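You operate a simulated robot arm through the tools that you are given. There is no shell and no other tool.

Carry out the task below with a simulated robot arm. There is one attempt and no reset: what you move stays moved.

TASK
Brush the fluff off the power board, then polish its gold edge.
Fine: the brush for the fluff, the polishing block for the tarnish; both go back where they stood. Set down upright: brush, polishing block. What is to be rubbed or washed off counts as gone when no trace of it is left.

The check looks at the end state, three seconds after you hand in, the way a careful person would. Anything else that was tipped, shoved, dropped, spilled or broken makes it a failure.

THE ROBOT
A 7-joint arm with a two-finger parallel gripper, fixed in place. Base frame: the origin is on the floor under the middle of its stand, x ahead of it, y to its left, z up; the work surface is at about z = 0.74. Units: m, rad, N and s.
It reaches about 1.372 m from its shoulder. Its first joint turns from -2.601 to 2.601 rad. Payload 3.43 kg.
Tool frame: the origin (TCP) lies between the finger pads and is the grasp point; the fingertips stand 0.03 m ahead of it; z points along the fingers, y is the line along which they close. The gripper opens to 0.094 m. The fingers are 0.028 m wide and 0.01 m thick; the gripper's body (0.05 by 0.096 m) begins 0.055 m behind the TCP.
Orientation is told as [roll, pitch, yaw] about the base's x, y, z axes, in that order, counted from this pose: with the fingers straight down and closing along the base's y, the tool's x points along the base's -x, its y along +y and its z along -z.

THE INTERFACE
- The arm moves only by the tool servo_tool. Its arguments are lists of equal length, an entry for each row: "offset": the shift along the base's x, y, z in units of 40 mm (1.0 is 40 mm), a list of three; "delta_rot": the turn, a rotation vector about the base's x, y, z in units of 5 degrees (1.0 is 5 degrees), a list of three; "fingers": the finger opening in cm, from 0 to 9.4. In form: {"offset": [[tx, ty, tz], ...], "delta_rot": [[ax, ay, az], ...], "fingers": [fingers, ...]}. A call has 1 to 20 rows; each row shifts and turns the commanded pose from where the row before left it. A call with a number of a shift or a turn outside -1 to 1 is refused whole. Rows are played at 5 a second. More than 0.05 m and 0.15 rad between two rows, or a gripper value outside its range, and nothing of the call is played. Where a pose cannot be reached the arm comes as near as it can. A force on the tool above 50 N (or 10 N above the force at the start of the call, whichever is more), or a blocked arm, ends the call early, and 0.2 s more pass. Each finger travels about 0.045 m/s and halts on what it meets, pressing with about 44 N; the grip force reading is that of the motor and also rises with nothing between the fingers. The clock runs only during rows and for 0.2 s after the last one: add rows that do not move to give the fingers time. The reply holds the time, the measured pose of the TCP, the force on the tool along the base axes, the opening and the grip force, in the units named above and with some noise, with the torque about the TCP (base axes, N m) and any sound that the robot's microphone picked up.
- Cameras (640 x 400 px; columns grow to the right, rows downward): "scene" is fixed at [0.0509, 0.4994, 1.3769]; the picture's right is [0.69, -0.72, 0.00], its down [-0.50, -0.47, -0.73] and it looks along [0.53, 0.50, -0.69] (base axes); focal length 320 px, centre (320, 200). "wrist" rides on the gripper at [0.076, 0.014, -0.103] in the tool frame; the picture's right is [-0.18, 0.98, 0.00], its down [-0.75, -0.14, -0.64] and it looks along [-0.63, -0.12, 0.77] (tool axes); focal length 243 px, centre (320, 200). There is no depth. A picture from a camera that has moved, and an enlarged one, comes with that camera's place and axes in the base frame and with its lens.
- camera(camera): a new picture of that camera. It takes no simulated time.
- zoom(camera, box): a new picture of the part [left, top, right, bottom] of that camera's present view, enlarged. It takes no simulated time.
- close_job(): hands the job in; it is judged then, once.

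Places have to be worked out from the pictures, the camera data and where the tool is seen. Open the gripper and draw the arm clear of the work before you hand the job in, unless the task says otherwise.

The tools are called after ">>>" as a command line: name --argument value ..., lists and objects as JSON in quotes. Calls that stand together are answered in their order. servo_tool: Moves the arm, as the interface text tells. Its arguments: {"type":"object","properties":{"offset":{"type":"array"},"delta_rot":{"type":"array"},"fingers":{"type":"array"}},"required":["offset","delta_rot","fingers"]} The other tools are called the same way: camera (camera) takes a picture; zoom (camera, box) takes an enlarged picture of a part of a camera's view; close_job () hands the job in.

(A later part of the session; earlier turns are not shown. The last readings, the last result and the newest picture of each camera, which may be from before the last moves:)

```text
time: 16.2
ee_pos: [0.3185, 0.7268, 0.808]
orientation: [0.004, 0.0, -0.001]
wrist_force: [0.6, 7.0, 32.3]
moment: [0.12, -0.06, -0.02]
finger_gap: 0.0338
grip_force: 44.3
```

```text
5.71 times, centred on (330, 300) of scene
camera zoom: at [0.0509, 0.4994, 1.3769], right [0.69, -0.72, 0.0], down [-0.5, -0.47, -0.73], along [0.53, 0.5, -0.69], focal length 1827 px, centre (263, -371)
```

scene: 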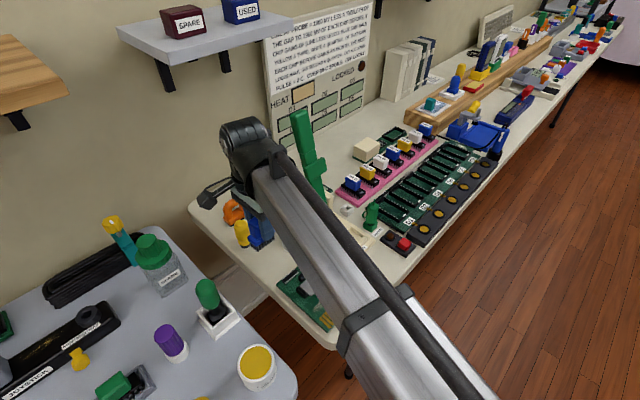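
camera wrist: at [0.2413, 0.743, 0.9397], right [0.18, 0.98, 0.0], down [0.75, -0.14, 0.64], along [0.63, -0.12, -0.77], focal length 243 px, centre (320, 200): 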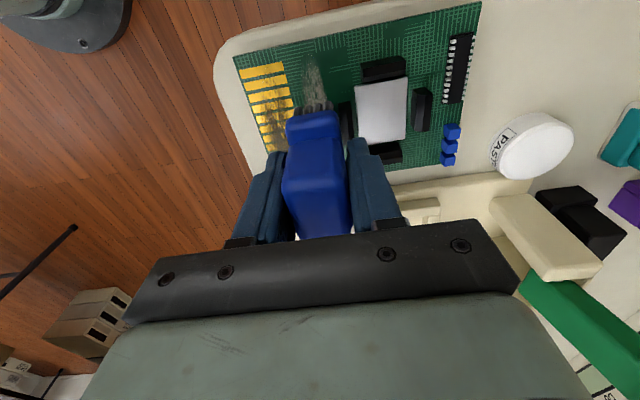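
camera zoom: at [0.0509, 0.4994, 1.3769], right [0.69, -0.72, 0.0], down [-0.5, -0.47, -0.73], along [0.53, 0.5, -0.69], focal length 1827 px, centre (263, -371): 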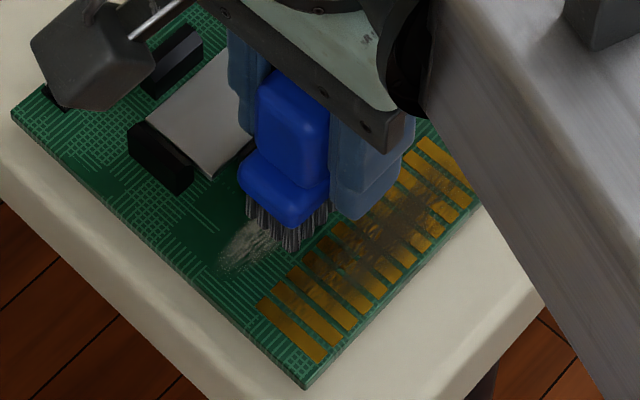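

Contact: 32 N at TCP z ≈ 0.808, i.e. bristles on the board. I back off about 1 mm to press lightly and make a first slow stroke toward −x, then check force, fluff and whether the board stays put.

>>> servo_tool --offset '[[0, 0, 0.022], [0, 0, 0], [-0.146, 0, 0], [-0.146, 0, 0], [-0.146, 0, 0], [-0.146, 0, 0], [-0.146, 0, 0]]' --delta_rot '[[0, 0, 0], [0, 0, 0], [0, 0, 0], [0, 0, 0], [0, 0, 0], [0, 0, 0], [0, 0, 0]]' --fingers '[1.5, 1.5, 1.5, 1.5, 1.5, 1.5, 1.5]'

>>> zoom --camera "scene" --box '[290, 265, 370, 335]'

>>> camera --camera "wrist"

```text
time: 17.8
ee_pos: [0.289, 0.7284, 0.8078]
orientation: [0.0, 0.001, 0.0]
wrist_force: [-0.3, -0.2, -0.2]
moment: [0.01, 0.02, -0.03]
finger_gap: 0.0333
grip_force: 44.3
```

```text
5.71 times, centred on (330, 300) of scene
camera zoom: at [0.0509, 0.4994, 1.3769], right [0.69, -0.72, 0.0], down [-0.5, -0.47, -0.73], along [0.53, 0.5, -0.69], focal length 1827 px, centre (263, -371)
```

zoom: 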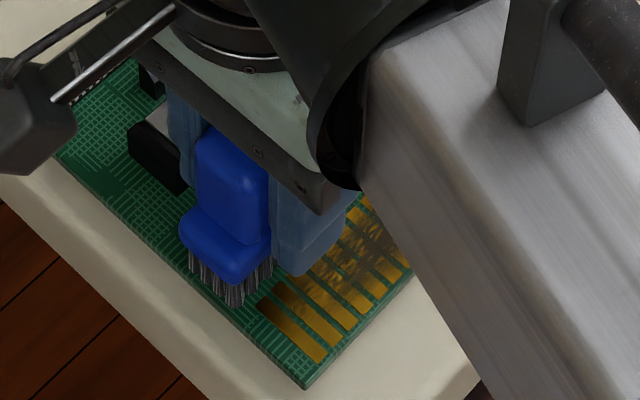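

```text
taken
camera wrist: at [0.2129, 0.7426, 0.9114], right [0.18, 0.98, 0.0], down [0.75, -0.14, 0.64], along [0.63, -0.12, -0.77], focal length 243 px, centre (320, 200)
```

wrist: 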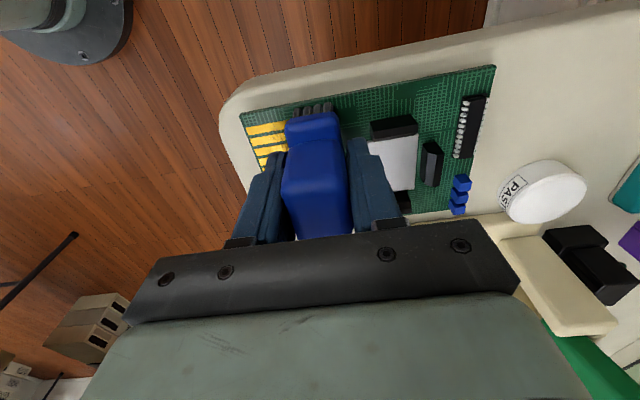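

No contact force now and the board has not shifted. I lower in half-millimetre steps to get light pressure.

>>> servo_tool --offset '[[0, 0, -0.012], [0, 0, 0]]' --delta_rot '[[0, 0, 0], [0, 0, 0]]' --fingers '[1.5, 1.5]'

```text
time: 18.4
ee_pos: [0.2886, 0.727, 0.8087]
orientation: [-0.001, 0.001, 0.001]
wrist_force: [-0.1, 0.3, -0.9]
moment: [0.0, 0.0, -0.03]
finger_gap: 0.0338
grip_force: 44.2
```

>>> servo_tool --offset '[[0, 0, -0.012], [0, 0, -0.012], [0, 0, 0]]' --delta_rot '[[0, 0, 0], [0, 0, 0], [0, 0, 0]]' --fingers '[1.5, 1.5, 1.5]'

```text
time: 19.2
ee_pos: [0.2878, 0.7265, 0.8076]
orientation: [0.003, 0.001, -0.001]
wrist_force: [-0.3, 0.1, 16.8]
moment: [-0.03, 0.02, 0.01]
finger_gap: 0.0336
grip_force: 44.2
```

Now 17 N pressing. I (having stated light pressure) stroke slowly in +x along the fluff to x ≈ 0.352 and check.

>>> servo_tool --offset '[[0.155, 0, 0], [0.155, 0, 0], [0.155, 0, 0], [0.155, 0, 0], [0.155, 0, 0], [0.155, 0, 0], [0.155, 0, 0], [0.155, 0, 0], [0.155, 0, 0], [0.155, 0, 0]]' --delta_rot '[[0, 0, 0], [0, 0, 0], [0, 0, 0], [0, 0, 0], [0, 0, 0], [0, 0, 0], [0, 0, 0], [0, 0, 0], [0, 0, 0], [0, 0, 0]]' --fingers '[1.5, 1.5, 1.5, 1.5, 1.5, 1.5, 1.5, 1.5, 1.5, 1.5]'

>>> zoom --camera "scene" --box '[290, 265, 370, 335]'

>>> zoom --camera "wrist" --box '[230, 30, 390, 150]'

```text
time: 21.4
ee_pos: [0.3511, 0.7275, 0.8076]
orientation: [0.0, -0.001, 0.0]
wrist_force: [-4.6, 1.1, 13.5]
moment: [0.0, -0.02, 0.04]
finger_gap: 0.0335
grip_force: 44.3
```

```text
5.71 times, centred on (330, 300) of scene
camera zoom: at [0.0509, 0.4994, 1.3769], right [0.69, -0.72, 0.0], down [-0.5, -0.47, -0.73], along [0.53, 0.5, -0.69], focal length 1827 px, centre (263, -371)
```

zoom: 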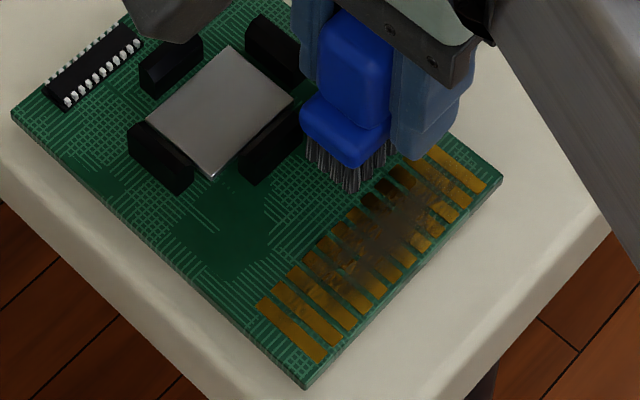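

```text
3.33 times, centred on (310, 90) of wrist
camera zoom: at [0.2749, 0.7425, 0.91], right [0.18, 0.98, 0.0], down [0.75, -0.14, 0.64], along [0.63, -0.12, -0.77], focal length 809 px, centre (353, 567)
```

zoom: 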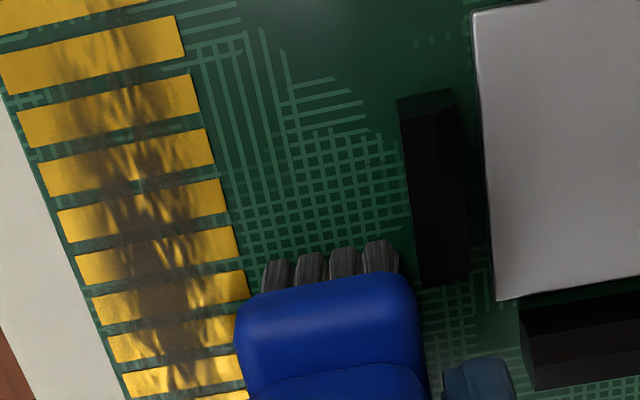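

The swept area is completely clean and the board has not moved. I make a return stroke over the same line, then lift off and inspect.

>>> servo_tool --offset '[[-0.155, 0, 0], [-0.155, 0, 0], [-0.155, 0, 0], [-0.155, 0, 0], [-0.155, 0, 0], [-0.155, 0, 0], [-0.155, 0, 0], [-0.155, 0, 0], [-0.155, 0, 0], [-0.155, 0, 0]]' --delta_rot '[[0, 0, 0], [0, 0, 0], [0, 0, 0], [0, 0, 0], [0, 0, 0], [0, 0, 0], [0, 0, 0], [0, 0, 0], [0, 0, 0], [0, 0, 0]]' --fingers '[1.5, 1.5, 1.5, 1.5, 1.5, 1.5, 1.5, 1.5, 1.5, 1.5]'

>>> servo_tool --offset '[[0, 0, 0.3], [0, 0, 0.7], [0, 0, 0.8], [0, 0, 0]]' --delta_rot '[[0, 0, 0], [0, 0, 0], [0, 0, 0], [0, 0, 0]]' --fingers '[1.5, 1.5, 1.5, 1.5]'

>>> zoom --camera "scene" --box '[290, 265, 370, 335]'

>>> zoom --camera "wrist" --box '[200, 0, 440, 160]'

```text
time: 23.6
ee_pos: [0.2889, 0.7276, 0.807]
orientation: [-0.001, -0.002, -0.002]
wrist_force: [1.2, 1.0, 5.1]
moment: [0.01, -0.26, 0.0]
finger_gap: 0.0335
grip_force: 44.6
```

```text
time: 24.6
ee_pos: [0.2907, 0.7279, 0.8818]
orientation: [0.001, 0.0, 0.0]
wrist_force: [0.1, -0.4, 0.3]
moment: [-0.01, 0.02, 0.0]
finger_gap: 0.0336
grip_force: 43.9
```

```text
5.71 times, centred on (330, 300) of scene
camera zoom: at [0.0509, 0.4994, 1.3769], right [0.69, -0.72, 0.0], down [-0.5, -0.47, -0.73], along [0.53, 0.5, -0.69], focal length 1827 px, centre (263, -371)
```

zoom: 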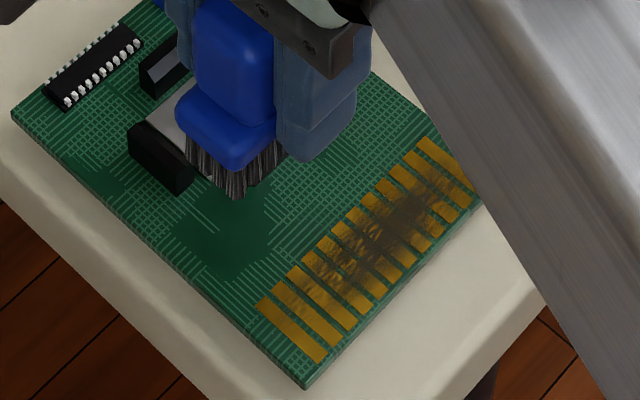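

```text
2.50 times, centred on (320, 80) of wrist
camera zoom: at [0.2146, 0.7423, 0.9837], right [0.18, 0.98, 0.0], down [0.75, -0.14, 0.64], along [0.63, -0.12, -0.77], focal length 606 px, centre (320, 500)
```

zoom: 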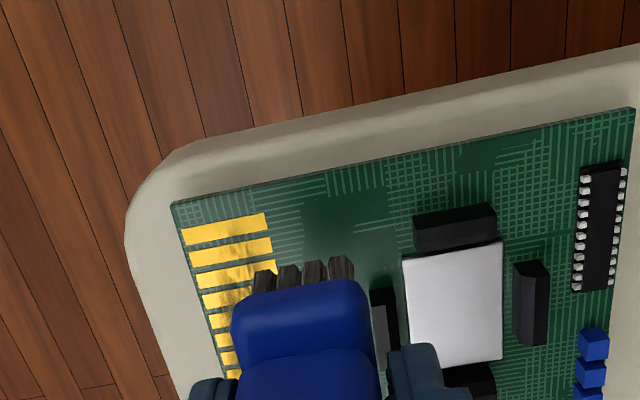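

The area looks clean. I carry the brush back above its original spot and inspect the board from there before setting it down.

>>> servo_tool --offset '[[0.03, 0.7, 0.14], [0, 0.9, 0], [0, 0.9, 0], [0, 0.9, 0], [0, 0.9, 0], [0, 0, 0], [0, 0, 0]]' --delta_rot '[[0, 0, 0], [0, 0, 0], [0, 0, 0], [0, 0, 0], [0, 0, 0], [0, 0, 0], [0, 0, 0]]' --fingers '[1.5, 1.5, 1.5, 1.5, 1.5, 1.5, 1.5]'

>>> camera --camera "wrist"

>>> zoom --camera "wrist" --box '[80, 80, 240, 210]'

>>> zoom --camera "scene" --box '[250, 230, 370, 340]'

```text
time: 26.2
ee_pos: [0.2884, 0.8984, 0.8847]
orientation: [0.001, 0.001, 0.0]
wrist_force: [-0.7, 0.5, -0.8]
moment: [0.02, 0.0, 0.01]
finger_gap: 0.0336
grip_force: 44.0
```

```text
taken
camera wrist: at [0.2136, 0.9135, 0.9876], right [0.18, 0.98, 0.0], down [0.75, -0.14, 0.64], along [0.63, -0.12, -0.77], focal length 243 px, centre (320, 200)
```

wrist: 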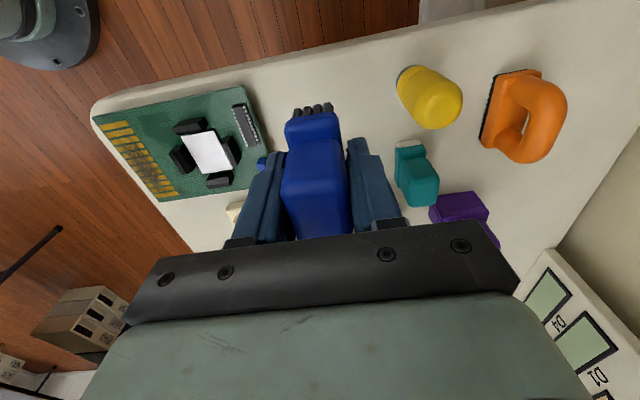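

```text
3.08 times, centred on (160, 145) of wrist
camera zoom: at [0.2136, 0.9135, 0.9876], right [0.18, 0.98, 0.0], down [0.75, -0.14, 0.64], along [0.63, -0.12, -0.77], focal length 746 px, centre (812, 369)
```

zoom: 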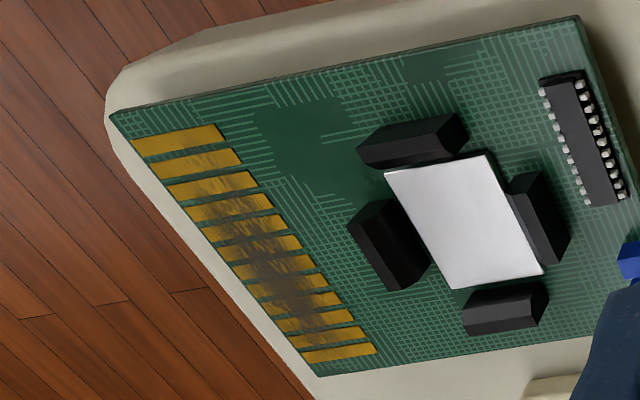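

```text
3.64 times, centred on (310, 285) of scene
camera zoom: at [0.0509, 0.4994, 1.3769], right [0.69, -0.72, 0.0], down [-0.5, -0.47, -0.73], along [0.53, 0.5, -0.69], focal length 1163 px, centre (356, -109)
```

zoom: 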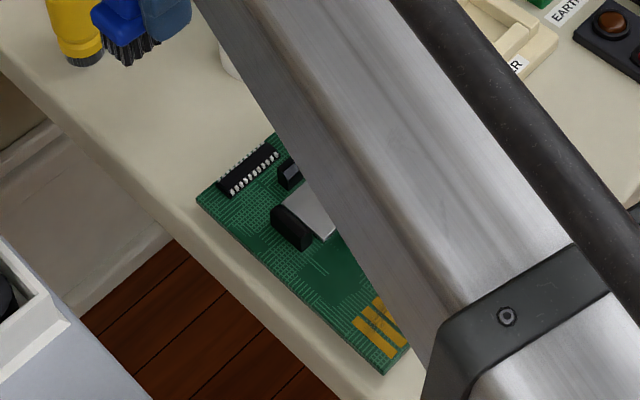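

The fluff is gone with no trace. The brush seems to have slid up a few millimetres in the grip from the pressing; I check it for tilt before setting it down.

>>> zoom --camera "wrist" --box '[230, 80, 410, 240]'

>>> zoom --camera "scene" --box '[210, 180, 310, 260]'

```text
2.50 times, centred on (320, 160) of wrist
camera zoom: at [0.2136, 0.9135, 0.9876], right [0.18, 0.98, 0.0], down [0.75, -0.14, 0.64], along [0.63, -0.12, -0.77], focal length 606 px, centre (320, 300)
```

zoom: 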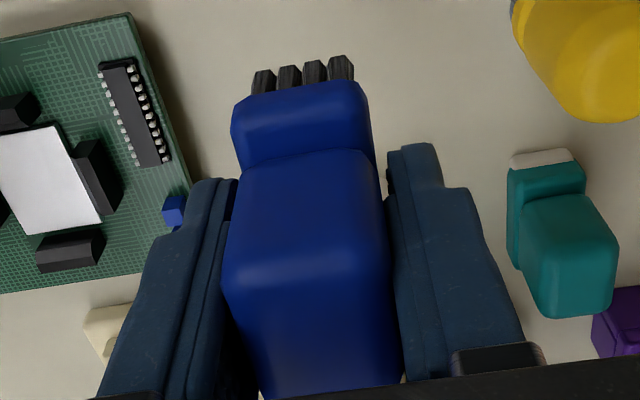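

```text
5.00 times, centred on (260, 220) of scene
camera zoom: at [0.0509, 0.4994, 1.3769], right [0.69, -0.72, 0.0], down [-0.5, -0.47, -0.73], along [0.53, 0.5, -0.69], focal length 1599 px, centre (620, 100)
```

zoom: 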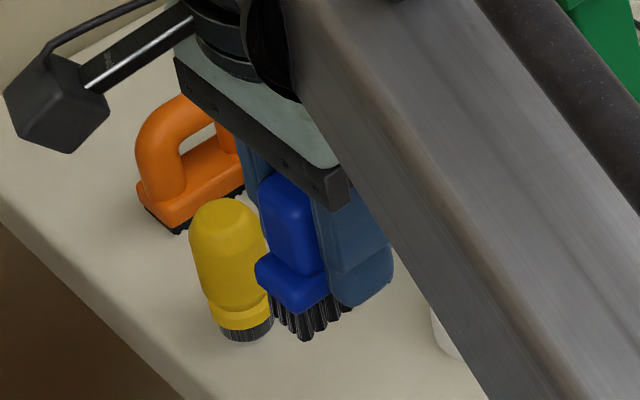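

The brush hangs straight. I lower it over its home spot to just above table contact, then feel for the table in small steps.

>>> servo_tool --offset '[[0, 0, -0.6], [0, 0, -0.6], [0, 0, -0.5], [0, 0, -0.25], [0, 0, 0]]' --delta_rot '[[0, 0, 0], [0, 0, 0], [0, 0, 0], [0, 0, 0], [0, 0, 0]]' --fingers '[1.5, 1.5, 1.5, 1.5, 1.5]'

>>> servo_tool --offset '[[0, 0, -0.025], [0, 0, -0.025], [0, 0, 0]]' --delta_rot '[[0, 0, 0], [0, 0, 0], [0, 0, 0]]' --fingers '[1.5, 1.5, 1.5]'

```text
time: 27.4
ee_pos: [0.2914, 0.8986, 0.8067]
orientation: [0.002, 0.0, -0.001]
wrist_force: [0.2, 0.8, -1.3]
moment: [0.0, 0.03, -0.01]
finger_gap: 0.0334
grip_force: 43.8
```

```text
time: 28.2
ee_pos: [0.2904, 0.8998, 0.8041]
orientation: [-0.001, 0.0, 0.001]
wrist_force: [-0.2, 0.0, -1.9]
moment: [0.02, 0.0, -0.01]
finger_gap: 0.0335
grip_force: 44.0
```

No contact yet; two more millimetres.

>>> servo_tool --offset '[[0, 0, -0.025], [0, 0, -0.025], [0, 0, 0]]' --delta_rot '[[0, 0, 0], [0, 0, 0], [0, 0, 0]]' --fingers '[1.5, 1.5, 1.5]'

>>> zoom --camera "scene" --box '[230, 210, 310, 280]'

```text
time: 29.0
ee_pos: [0.2912, 0.8997, 0.802]
orientation: [-0.001, 0.001, 0.0]
wrist_force: [1.1, 0.3, -1.0]
moment: [-0.05, 0.02, -0.02]
finger_gap: 0.0336
grip_force: 44.4
```

```text
5.71 times, centred on (270, 245) of scene
camera zoom: at [0.0509, 0.4994, 1.3769], right [0.69, -0.72, 0.0], down [-0.5, -0.47, -0.73], along [0.53, 0.5, -0.69], focal length 1827 px, centre (606, -57)
```

zoom: 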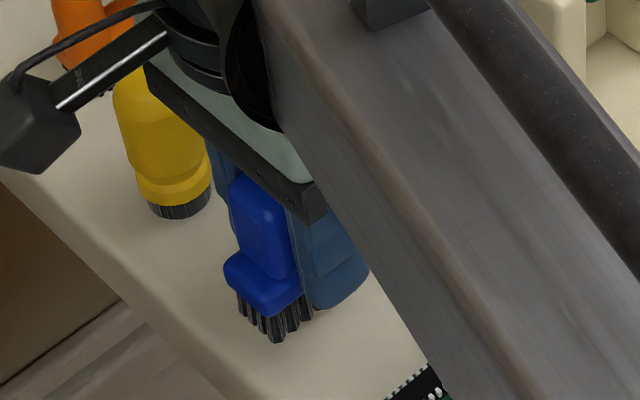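

The picture shows the bristles still several mm above the table (the brush slid up in the grip). I keep descending in small steps.

>>> servo_tool --offset '[[0, 0, -0.025], [0, 0, -0.025], [0, 0, -0.025], [0, 0, -0.025], [0, 0, 0]]' --delta_rot '[[0, 0, 0], [0, 0, 0], [0, 0, 0], [0, 0, 0], [0, 0, 0]]' --fingers '[1.5, 1.5, 1.5, 1.5, 1.5]'

>>> zoom --camera "scene" --box '[230, 210, 310, 280]'

```text
time: 30.2
ee_pos: [0.29, 0.8992, 0.7988]
orientation: [0.0, 0.002, -0.001]
wrist_force: [0.8, -0.3, -1.9]
moment: [-0.01, -0.01, -0.04]
finger_gap: 0.0337
grip_force: 44.1
```

```text
5.71 times, centred on (270, 245) of scene
camera zoom: at [0.0509, 0.4994, 1.3769], right [0.69, -0.72, 0.0], down [-0.5, -0.47, -0.73], along [0.53, 0.5, -0.69], focal length 1827 px, centre (606, -57)
```

zoom: 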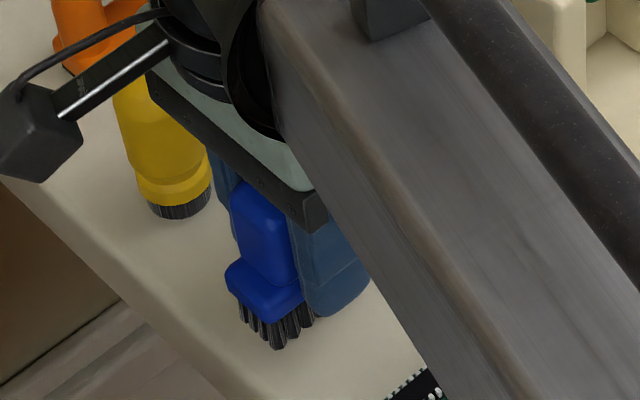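

About 5 mm to go by the picture; three more millimetres and then feel carefully.

>>> servo_tool --offset '[[0, 0, -0.025], [0, 0, -0.025], [0, 0, -0.025], [0, 0, 0]]' --delta_rot '[[0, 0, 0], [0, 0, 0], [0, 0, 0], [0, 0, 0]]' --fingers '[1.5, 1.5, 1.5, 1.5]'

>>> servo_tool --offset '[[0, 0, -0.025], [0, 0, 0]]' --delta_rot '[[0, 0, 0], [0, 0, 0]]' --fingers '[1.5, 1.5]'

```text
time: 31.2
ee_pos: [0.2912, 0.8998, 0.794]
orientation: [0.0, -0.001, 0.0]
wrist_force: [0.4, -0.2, -0.3]
moment: [-0.03, -0.03, -0.01]
finger_gap: 0.0337
grip_force: 43.9
```

```text
time: 31.8
ee_pos: [0.292, 0.9003, 0.7933]
orientation: [0.0, 0.0, -0.001]
wrist_force: [-0.1, -0.5, -0.2]
moment: [0.0, -0.02, -0.03]
finger_gap: 0.0336
grip_force: 44.1
```

Still no contact force; I look and continue millimetre by millimetre.

>>> servo_tool --offset '[[0, 0, -0.025], [0, 0, 0]]' --delta_rot '[[0, 0, 0], [0, 0, 0]]' --fingers '[1.5, 1.5]'

>>> zoom --camera "scene" --box '[230, 210, 310, 280]'

```text
time: 32.4
ee_pos: [0.2908, 0.9001, 0.7937]
orientation: [0.003, 0.0, -0.001]
wrist_force: [0.2, -0.1, -0.4]
moment: [-0.01, 0.01, -0.03]
finger_gap: 0.0336
grip_force: 44.1
```

```text
5.71 times, centred on (270, 245) of scene
camera zoom: at [0.0509, 0.4994, 1.3769], right [0.69, -0.72, 0.0], down [-0.5, -0.47, -0.73], along [0.53, 0.5, -0.69], focal length 1827 px, centre (606, -57)
```

zoom: 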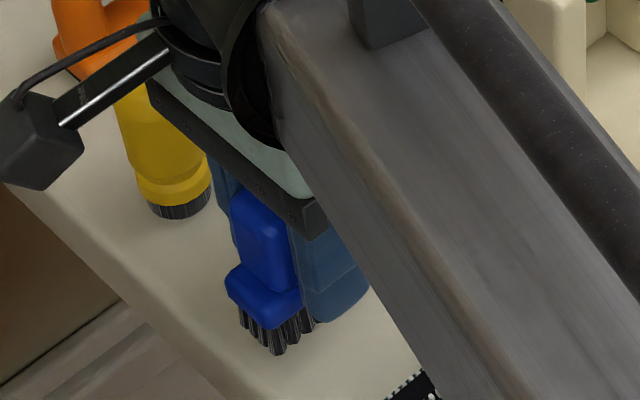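

About 2 mm left by the picture. I continue with single-millimetre steps.

>>> servo_tool --offset '[[0, 0, -0.025], [0, 0, 0]]' --delta_rot '[[0, 0, 0], [0, 0, 0]]' --fingers '[1.5, 1.5]'

>>> servo_tool --offset '[[0, 0, -0.02], [0, 0, 0]]' --delta_rot '[[0, 0, 0], [0, 0, 0]]' --fingers '[1.5, 1.5]'

```text
time: 33.0
ee_pos: [0.2907, 0.8997, 0.7921]
orientation: [0.001, -0.001, -0.001]
wrist_force: [0.5, 0.2, -0.8]
moment: [0.01, 0.02, 0.01]
finger_gap: 0.0334
grip_force: 43.4
```

```text
time: 33.6
ee_pos: [0.2907, 0.8998, 0.7916]
orientation: [0.001, -0.001, 0.001]
wrist_force: [-0.2, -0.2, -0.7]
moment: [0.02, 0.03, 0.02]
finger_gap: 0.0338
grip_force: 44.2
```

>>> servo_tool --offset '[[0, 0, -0.02], [0, 0, 0]]' --delta_rot '[[0, 0, 0], [0, 0, 0]]' --fingers '[1.5, 1.5]'

>>> zoom --camera "scene" --box '[230, 210, 310, 280]'

```text
time: 34.2
ee_pos: [0.29, 0.8994, 0.7902]
orientation: [0.0, -0.001, -0.001]
wrist_force: [0.3, 0.5, -0.6]
moment: [0.01, -0.01, 0.0]
finger_gap: 0.0334
grip_force: 43.8
```

```text
5.71 times, centred on (270, 245) of scene
camera zoom: at [0.0509, 0.4994, 1.3769], right [0.69, -0.72, 0.0], down [-0.5, -0.47, -0.73], along [0.53, 0.5, -0.69], focal length 1827 px, centre (606, -57)
```

zoom: 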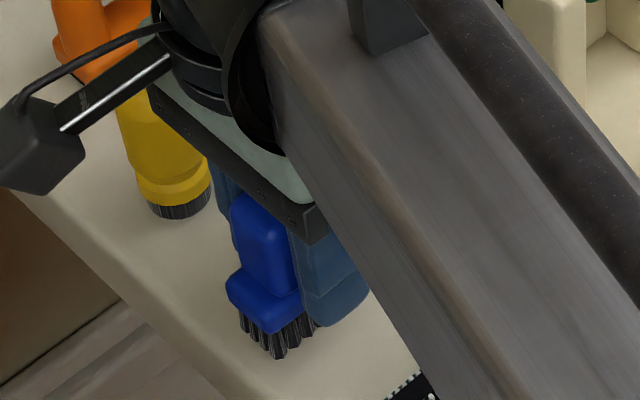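

Bristle bottoms now appear at their original picture height; one or two more sub-millimetre steps to feel the table.

>>> servo_tool --offset '[[0, 0, -0.02], [0, 0, 0]]' --delta_rot '[[0, 0, 0], [0, 0, 0]]' --fingers '[1.5, 1.5]'

>>> servo_tool --offset '[[0, 0, -0.02], [0, 0, 0]]' --delta_rot '[[0, 0, 0], [0, 0, 0]]' --fingers '[1.5, 1.5]'

```text
time: 34.8
ee_pos: [0.2916, 0.9011, 0.7912]
orientation: [0.001, 0.001, -0.001]
wrist_force: [0.7, 0.9, -1.2]
moment: [0.02, 0.01, 0.0]
finger_gap: 0.0336
grip_force: 44.5
```

```text
time: 35.4
ee_pos: [0.2899, 0.8993, 0.7895]
orientation: [0.0, 0.001, -0.002]
wrist_force: [-0.5, 0.1, -0.8]
moment: [0.0, 0.0, -0.02]
finger_gap: 0.0335
grip_force: 44.3
```

Still free; continuing in sub-millimetre steps with a picture check.

>>> servo_tool --offset '[[0, 0, -0.02], [0, 0, 0]]' --delta_rot '[[0, 0, 0], [0, 0, 0]]' --fingers '[1.5, 1.5]'

>>> servo_tool --offset '[[0, 0, -0.02], [0, 0, 0]]' --delta_rot '[[0, 0, 0], [0, 0, 0]]' --fingers '[1.5, 1.5]'

>>> zoom --camera "scene" --box '[230, 210, 310, 280]'

>>> camera --camera "wrist"

```text
time: 36.0
ee_pos: [0.2914, 0.8993, 0.789]
orientation: [0.001, 0.0, 0.0]
wrist_force: [1.5, -0.8, 5.6]
moment: [-0.03, -0.17, -0.02]
finger_gap: 0.0338
grip_force: 44.2
```

```text
time: 36.6
ee_pos: [0.2904, 0.9001, 0.7892]
orientation: [0.002, -0.002, -0.001]
wrist_force: [2.9, -2.7, 19.5]
moment: [-0.15, -0.23, 0.02]
finger_gap: 0.0335
grip_force: 43.6
```

```text
5.71 times, centred on (270, 245) of scene
camera zoom: at [0.0509, 0.4994, 1.3769], right [0.69, -0.72, 0.0], down [-0.5, -0.47, -0.73], along [0.53, 0.5, -0.69], focal length 1827 px, centre (606, -57)
```

zoom: 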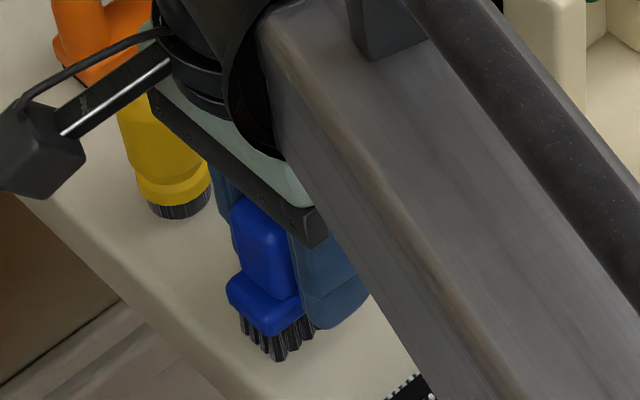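

```text
taken
camera wrist: at [0.2146, 0.9145, 0.892], right [0.18, 0.98, 0.0], down [0.75, -0.14, 0.64], along [0.63, -0.12, -0.77], focal length 243 px, centre (320, 200)
```

wrist: 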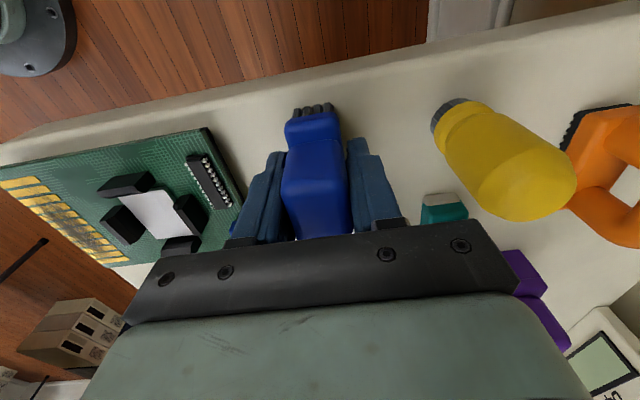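

Table contact (5.6 → 19.5 N). I ease up half a millimetre and open the fingers to release the brush.

>>> servo_tool --offset '[[0, 0, 0.015], [0, 0, 0], [0, 0, 0], [0, 0, 0], [0, 0, 0], [0, 0, 0]]' --delta_rot '[[0, 0, 0], [0, 0, 0], [0, 0, 0], [0, 0, 0], [0, 0, 0], [0, 0, 0]]' --fingers '[1.5, 3.4, 4.5, 5.5, 6, 6]'

>>> camera --camera "wrist"

>>> zoom --camera "scene" --box '[230, 210, 310, 280]'

```text
time: 38.0
ee_pos: [0.2903, 0.9021, 0.787]
orientation: [0.001, 0.0, 0.001]
wrist_force: [-0.1, -0.2, 0.3]
moment: [0.03, -0.02, -0.01]
finger_gap: 0.0596
grip_force: 0.1
```

```text
taken
camera wrist: at [0.2145, 0.9153, 0.8909], right [0.18, 0.98, 0.0], down [0.75, -0.14, 0.64], along [0.63, -0.12, -0.77], focal length 243 px, centre (320, 200)
```

wrist: 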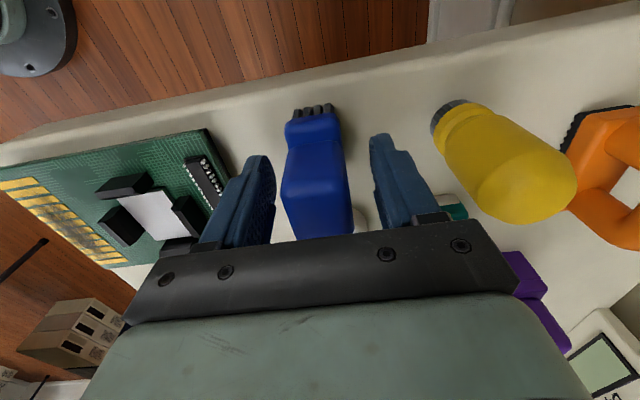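

```text
5.71 times, centred on (270, 245) of scene
camera zoom: at [0.0509, 0.4994, 1.3769], right [0.69, -0.72, 0.0], down [-0.5, -0.47, -0.73], along [0.53, 0.5, -0.69], focal length 1827 px, centre (606, -57)
```

zoom: 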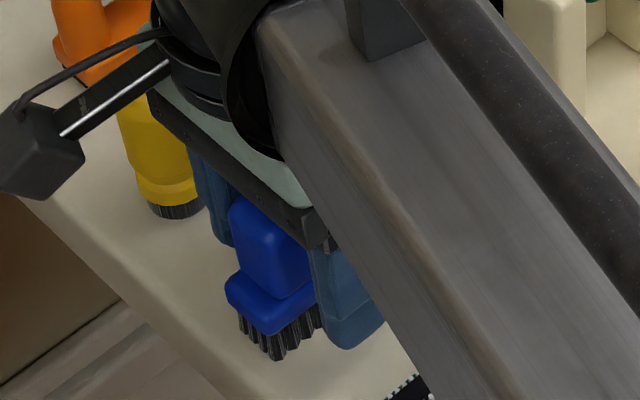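

The brush stands upright exactly where it was. I rise straight up, clear of everything, and look at the teal block and the brush.

>>> servo_tool --offset '[[0, 0, 0.4], [0, 0, 0.8], [0, 0, 0.8], [0, 0, 0.8], [0, 0, 0.8], [0, 0, 0]]' --delta_rot '[[0, 0, 0], [0, 0, 0], [0, 0, 0], [0, 0, 0], [0, 0, 0], [0, 0, 0]]' --fingers '[6, 6, 6, 6, 6, 6]'

>>> camera --camera "wrist"

>>> camera --camera "scene"

>>> zoom --camera "scene" --box '[210, 165, 310, 275]'

```text
time: 39.4
ee_pos: [0.2917, 0.9015, 0.9311]
orientation: [0.0, 0.0, -0.001]
wrist_force: [0.3, 0.5, -1.4]
moment: [0.01, 0.03, -0.01]
finger_gap: 0.0601
grip_force: 0.0
```

```text
taken
camera wrist: at [0.2146, 0.9154, 1.0345], right [0.18, 0.98, 0.0], down [0.75, -0.14, 0.64], along [0.63, -0.12, -0.77], focal length 243 px, centre (320, 200)
```

wrist: 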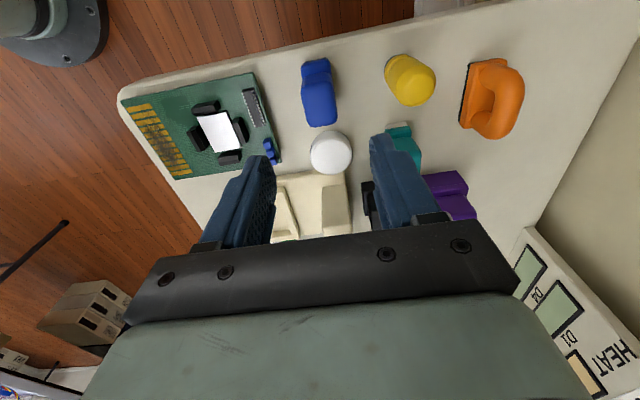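

```text
taken
```

scene: 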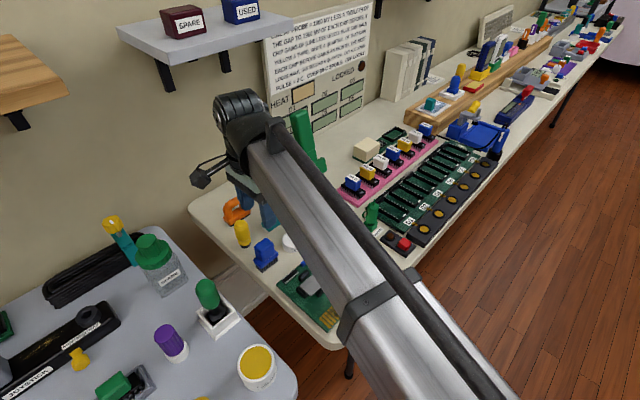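

```text
3.64 times, centred on (260, 220) of scene
camera zoom: at [0.0509, 0.4994, 1.3769], right [0.69, -0.72, 0.0], down [-0.5, -0.47, -0.73], along [0.53, 0.5, -0.69], focal length 1163 px, centre (538, 127)
```

zoom: 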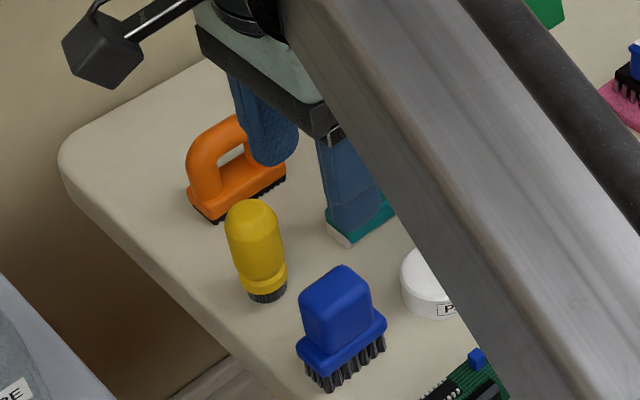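

The brush is back in place. Before going to the teal block I must judge the tall green lever of the FORMER press, which stands near it, so I look at it more closely.

>>> zoom --camera "scene" --box '[200, 80, 400, 220]'

>>> zoom --camera "wrist" --box '[260, 40, 500, 220]'

```text
2.86 times, centred on (300, 150) of scene
camera zoom: at [0.0509, 0.4994, 1.3769], right [0.69, -0.72, 0.0], down [-0.5, -0.47, -0.73], along [0.53, 0.5, -0.69], focal length 914 px, centre (377, 343)
```

zoom: 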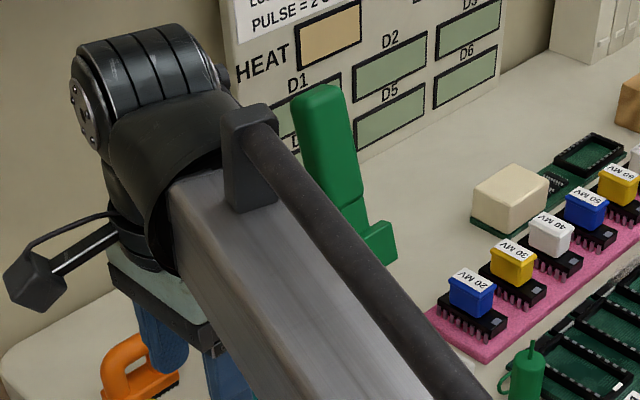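

```text
2.22 times, centred on (380, 130) of wrist
camera zoom: at [0.2146, 0.9154, 1.0345], right [0.18, 0.98, 0.0], down [0.75, -0.14, 0.64], along [0.63, -0.12, -0.77], focal length 539 px, centre (187, 356)
```

zoom: 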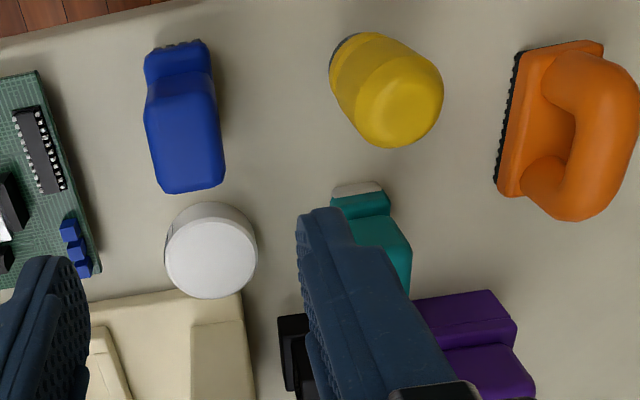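

The green lever's top is at about (0.463, 0.944, 1.05), close to where the forearm would pass if I reached the teal block with a vertical hand. I'll pitch the hand −15° (leaning the wrist away, toward −x) and hover above the teal block at about (0.382, 0.987).

>>> servo_tool --offset '[[0, 0.6, 0], [0, 0.8, 0], [0, 0.77, 0], [0.7, 0, 0], [0.8, 0, 0], [0.77, 0, 0], [0, 0, 0]]' --delta_rot '[[0, -1, 0], [0, -1, 0], [0, -1, 0], [0, 0, 0], [0, 0, 0], [0, 0, 0], [0, 0, 0]]' --fingers '[6, 6, 6, 6, 6, 6, 6]'

>>> camera --camera "wrist"

>>> camera --camera "scene"

>>> zoom --camera "wrist" --box '[230, 0, 410, 130]'

```text
time: 41.0
ee_pos: [0.3816, 0.9851, 0.9291]
orientation: [0.0, -0.261, 0.0]
wrist_force: [0.4, 0.1, 0.0]
moment: [0.02, 0.01, -0.01]
finger_gap: 0.0598
grip_force: 0.0
```

```text
taken
camera wrist: at [0.2811, 1.0006, 1.0095], right [0.18, 0.98, 0.05], down [0.56, -0.14, 0.82], along [0.81, -0.12, -0.58], focal length 243 px, centre (320, 200)
```

wrist: 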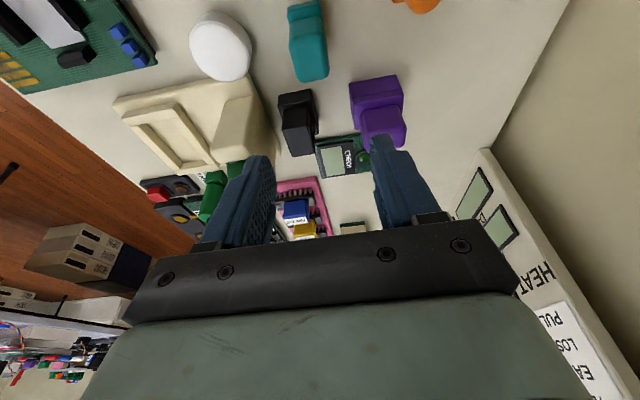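

```text
taken
```

scene: 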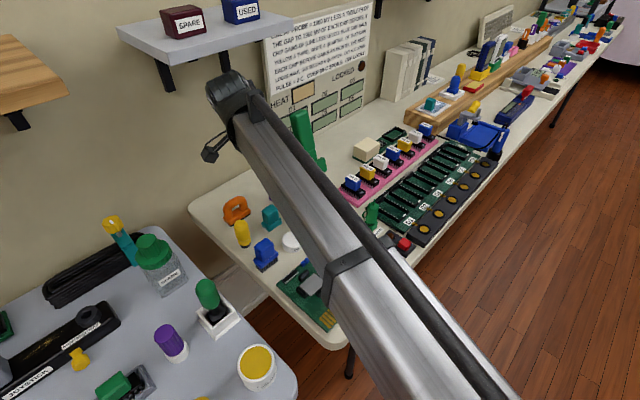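

```text
3.08 times, centred on (320, 65) of wrist
camera zoom: at [0.2811, 1.0006, 1.0095], right [0.18, 0.98, 0.05], down [0.56, -0.14, 0.82], along [0.81, -0.12, -0.58], focal length 746 px, centre (320, 615)
```

zoom: 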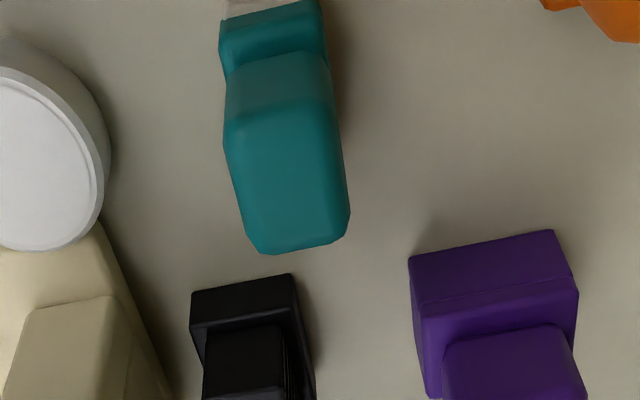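

Teal handle: centred at about (0.376, 0.986), ~27–33 mm wide, long side along x, top ≈ 0.807. Clearances to jar, black and orange blocks are fine with a 5 cm opening. I descend to TCP z ≈ 0.80 keeping the −15° pitch.

>>> servo_tool --offset '[[-0.15, -0.02, -0.4], [0, 0, -0.8], [0, 0, -0.8], [0, 0, -0.7], [0, 0, -0.4], [0, 0, -0.2], [0, 0, 0]]' --delta_rot '[[0, 0, 0], [0, 0, 0], [0, 0, 0], [0, 0, 0], [0, 0, 0], [0, 0, 0], [0, 0, 0]]' --fingers '[5, 5, 5, 5, 5, 5, 5]'

>>> camera --camera "wrist"

>>> camera --camera "scene"

>>> zoom --camera "scene" --box '[200, 130, 340, 250]'

```text
time: 42.6
ee_pos: [0.3755, 0.9859, 0.8014]
orientation: [0.002, -0.262, 0.001]
wrist_force: [-0.3, 1.1, 0.3]
moment: [-0.01, -0.01, 0.01]
finger_gap: 0.0499
grip_force: 0.1
```

```text
taken
camera wrist: at [0.2747, 1.0004, 0.8811], right [0.18, 0.98, 0.05], down [0.56, -0.14, 0.82], along [0.81, -0.12, -0.58], focal length 243 px, centre (320, 200)
```

wrist: 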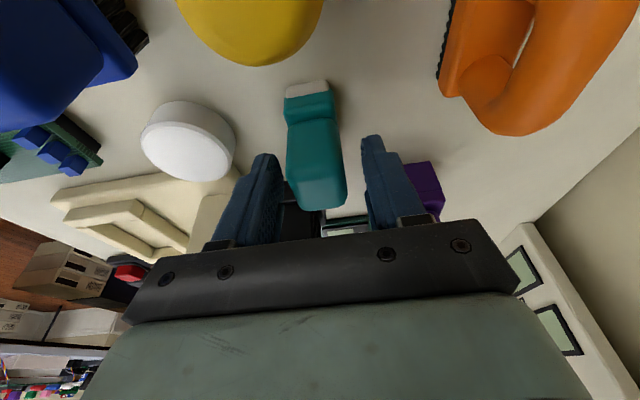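

```text
taken
```

scene: 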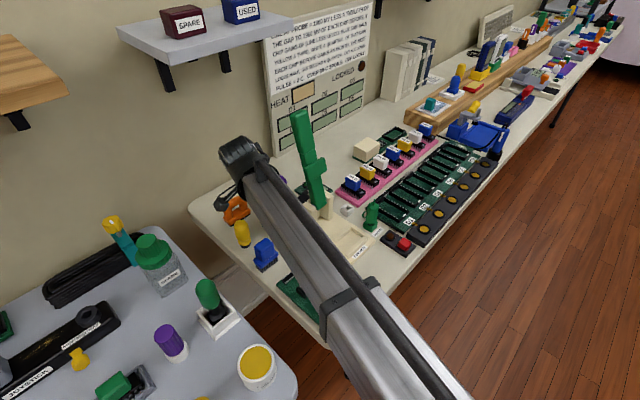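

```text
3.33 times, centred on (270, 190) of scene
camera zoom: at [0.0509, 0.4994, 1.3769], right [0.69, -0.72, 0.0], down [-0.5, -0.47, -0.73], along [0.53, 0.5, -0.69], focal length 1066 px, centre (487, 233)
```

zoom: 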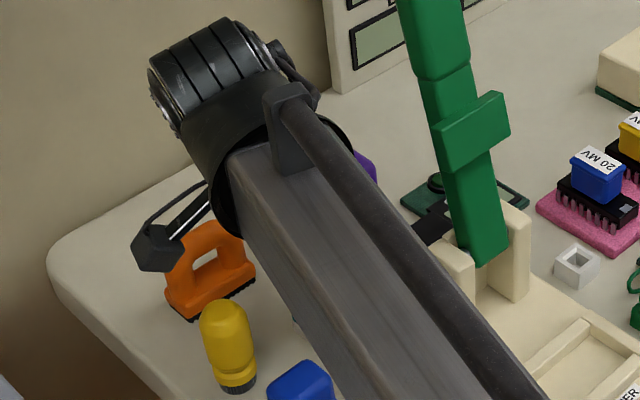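

The block sits between the fingers, ~2–3 mm toward −y of centre. I shift y slightly, lower 3 mm, then close.

>>> servo_tool --offset '[[0, -0.06, -0.07], [0, 0, 0], [0, 0, 0], [0, 0, 0], [0, 0, 0], [0, 0, 0], [0, 0, 0]]' --delta_rot '[[0, 0, 0], [0, 0, 0], [0, 0, 0], [0, 0, 0], [0, 0, 0], [0, 0, 0], [0, 0, 0]]' --fingers '[5, 5, 3.5, 2, 1.5, 1.5, 1.5]'

>>> camera --camera "wrist"

```text
time: 44.2
ee_pos: [0.3743, 0.9844, 0.7987]
orientation: [0.0, -0.263, 0.001]
wrist_force: [0.1, 0.1, 0.1]
moment: [0.02, -0.01, 0.01]
finger_gap: 0.0337
grip_force: 43.9
```

```text
taken
camera wrist: at [0.2751, 0.9977, 0.8781], right [0.18, 0.98, 0.05], down [0.56, -0.14, 0.82], along [0.81, -0.12, -0.58], focal length 243 px, centre (320, 200)
```

wrist: 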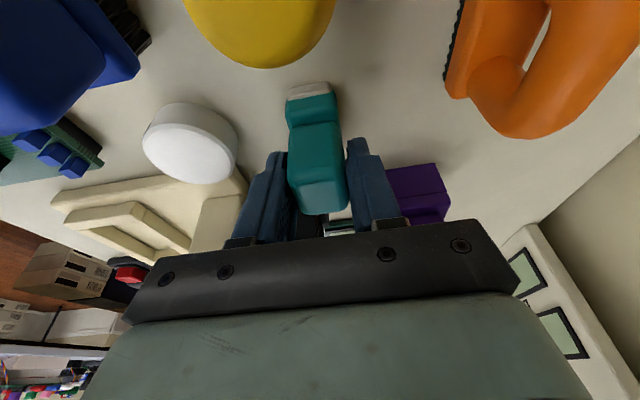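

The polishing block is gripped (33.7 mm, 44 N). Home pose noted: TCP cmd (0.376, 0.984, 0.797), pitch −15°. I lift straight up to ≈0.93 and then move −x, away from the lever.

>>> servo_tool --offset '[[0, 0, 0.3], [0, 0, 0.6], [0, 0, 0.8], [0, 0, 0.8], [0, 0, 0.8], [-0.7, 0, 0], [-0.7, 0, 0], [0, 0, 0]]' --delta_rot '[[0, 0, 0], [0, 0, 0], [0, 0, 0], [0, 0, 0], [0, 0, 0], [0, 0, 0], [0, 0, 0], [0, 0, 0]]' --fingers '[1.5, 1.5, 1.5, 1.5, 1.5, 1.5, 1.5, 1.5]'

>>> camera --camera "wrist"

>>> zoom --camera "scene" --box '[200, 130, 340, 250]'

```text
time: 46.0
ee_pos: [0.3213, 0.9863, 0.9295]
orientation: [0.001, -0.263, -0.001]
wrist_force: [0.1, -0.6, -1.8]
moment: [0.02, -0.02, 0.01]
finger_gap: 0.0338
grip_force: 43.7
```

```text
taken
camera wrist: at [0.2214, 1.0011, 1.0092], right [0.18, 0.98, 0.05], down [0.56, -0.14, 0.82], along [0.81, -0.12, -0.58], focal length 243 px, centre (320, 200)
```

wrist: 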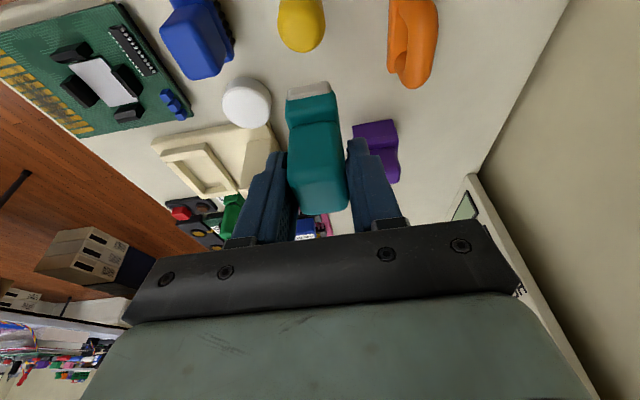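

```text
3.33 times, centred on (270, 190) of scene
camera zoom: at [0.0509, 0.4994, 1.3769], right [0.69, -0.72, 0.0], down [-0.5, -0.47, -0.73], along [0.53, 0.5, -0.69], focal length 1066 px, centre (487, 233)
```

zoom: 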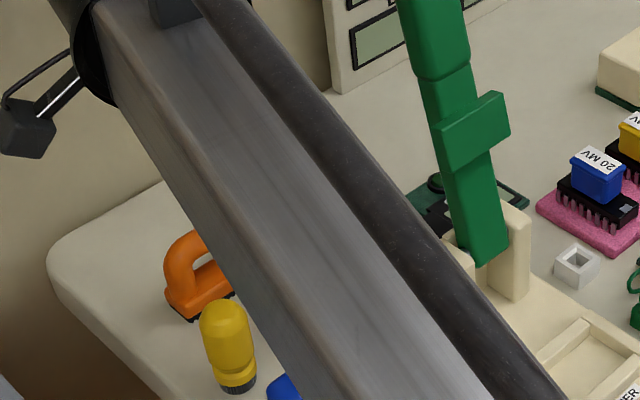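

Holding the block. I carry it in −y over the brush (block bottom ≈ 0.87, brush top ≈ 0.815) to above the gold strip, which I place at x 0.272–0.365, y 0.682–0.712.

>>> servo_tool --offset '[[-0.15, -0.6, 0], [0, -0.8, 0], [0, -0.9, 0], [0, -0.9, 0], [0, -0.9, 0], [0, -0.9, 0], [0, -0.9, 0], [0, -0.8, 0], [0, -0.47, 0], [0, 0, 0], [0, 0, 0]]' --delta_rot '[[0, 0, 0], [0, 0, 0], [0, 0, 0], [0, 0, 0], [0, 0, 0], [0, 0, 0], [0, 0, 0], [0, 0, 0], [0, 0, 0], [0, 0, 0], [0, 0, 0]]' --fingers '[1.5, 1.5, 1.5, 1.5, 1.5, 1.5, 1.5, 1.5, 1.5, 1.5, 1.5]'

>>> camera --camera "wrist"

>>> zoom --camera "scene" --box '[270, 240, 390, 340]'

```text
time: 48.4
ee_pos: [0.3127, 0.6975, 0.9297]
orientation: [0.0, -0.26, 0.002]
wrist_force: [0.5, 0.0, -0.5]
moment: [0.0, 0.03, -0.03]
finger_gap: 0.0335
grip_force: 44.6
```

```text
taken
camera wrist: at [0.2125, 0.7123, 1.0104], right [0.18, 0.98, 0.05], down [0.56, -0.14, 0.82], along [0.81, -0.12, -0.58], focal length 243 px, centre (320, 200)
```

wrist: 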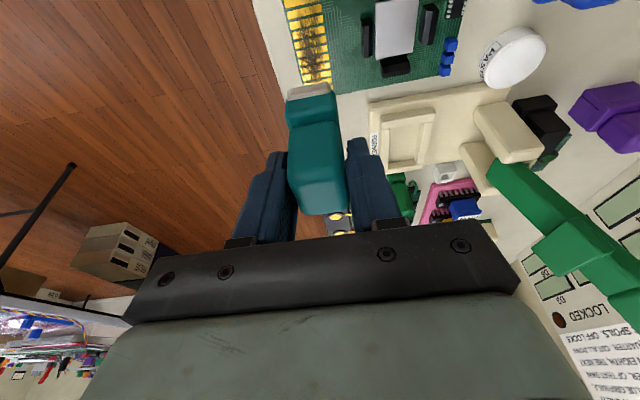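

```text
4.00 times, centred on (330, 290) of scene
camera zoom: at [0.0509, 0.4994, 1.3769], right [0.69, -0.72, 0.0], down [-0.5, -0.47, -0.73], along [0.53, 0.5, -0.69], focal length 1279 px, centre (280, -160)
```

zoom: 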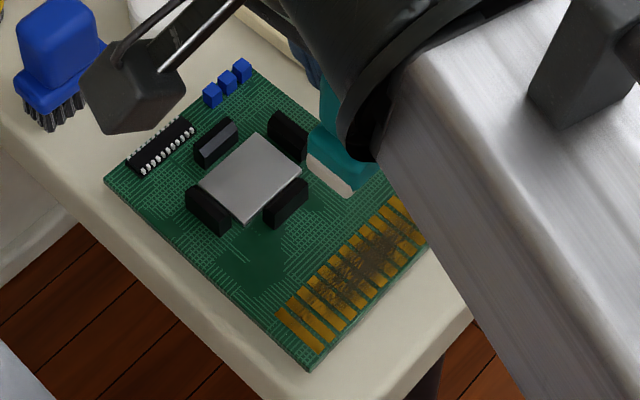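

Good position. I lower to about 1.5 cm above the board and check the alignment over the gold strip.

>>> servo_tool --offset '[[0, 0, -0.7], [0, 0, -0.7], [0, 0, -0.6], [0, 0, -0.4], [0, 0, 0]]' --delta_rot '[[0, 0, 0], [0, 0, 0], [0, 0, 0], [0, 0, 0], [0, 0, 0]]' --fingers '[1.5, 1.5, 1.5, 1.5, 1.5]'

>>> zoom --camera "wrist" --box '[240, 0, 400, 120]'

>>> zoom --camera "scene" --box '[290, 265, 370, 335]'

```text
time: 49.6
ee_pos: [0.3114, 0.6953, 0.8329]
orientation: [0.0, -0.262, 0.0]
wrist_force: [0.3, -0.6, -0.5]
moment: [-0.01, -0.04, -0.01]
finger_gap: 0.0337
grip_force: 44.1
```

```text
3.33 times, centred on (320, 60) of wrist
camera zoom: at [0.2124, 0.7106, 0.9126], right [0.18, 0.98, 0.05], down [0.56, -0.14, 0.82], along [0.81, -0.12, -0.58], focal length 809 px, centre (320, 667)
```

zoom: 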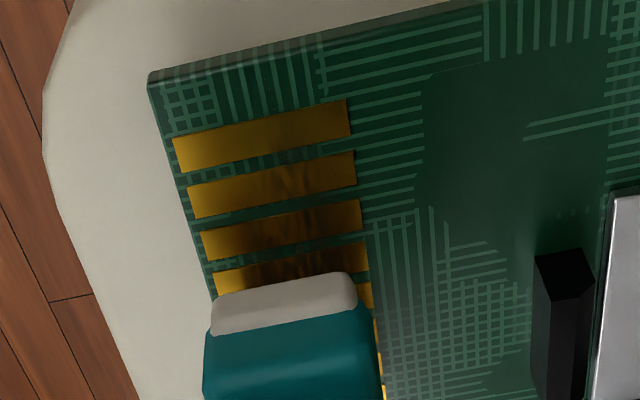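

```text
5.71 times, centred on (330, 300) of scene
camera zoom: at [0.0509, 0.4994, 1.3769], right [0.69, -0.72, 0.0], down [-0.5, -0.47, -0.73], along [0.53, 0.5, -0.69], focal length 1827 px, centre (263, -371)
```

zoom: 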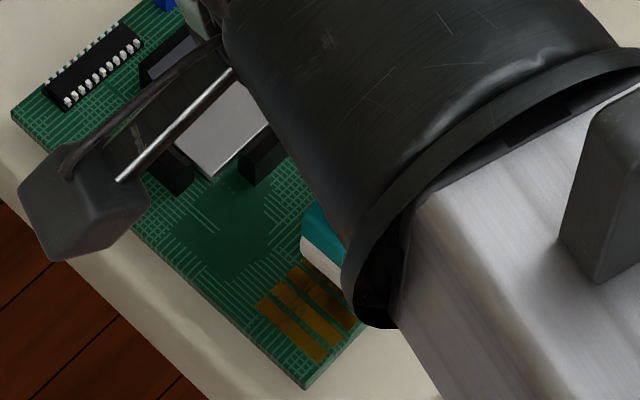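

The sole is nicely over the strip (covers nearly its full width). I descend 1.5 cm further toward contact.

>>> servo_tool --offset '[[0, 0, -0.15], [0, 0, -0.12], [0, 0, -0.1], [0, 0, 0]]' --delta_rot '[[0, 0, 0], [0, 0, 0], [0, 0, 0], [0, 0, 0]]' --fingers '[1.5, 1.5, 1.5, 1.5]'

>>> servo_tool --offset '[[0, 0, -0.025], [0, 0, 0]]' --delta_rot '[[0, 0, 0], [0, 0, 0]]' --fingers '[1.5, 1.5]'

```text
time: 50.6
ee_pos: [0.3138, 0.6956, 0.8193]
orientation: [0.0, -0.264, -0.001]
wrist_force: [-0.4, -0.3, -1.0]
moment: [-0.03, 0.01, 0.01]
finger_gap: 0.0337
grip_force: 43.8
```

```text
time: 51.2
ee_pos: [0.3128, 0.6966, 0.8177]
orientation: [-0.001, -0.263, 0.001]
wrist_force: [0.0, -0.4, -0.8]
moment: [0.0, -0.04, 0.01]
finger_gap: 0.0336
grip_force: 44.0
```

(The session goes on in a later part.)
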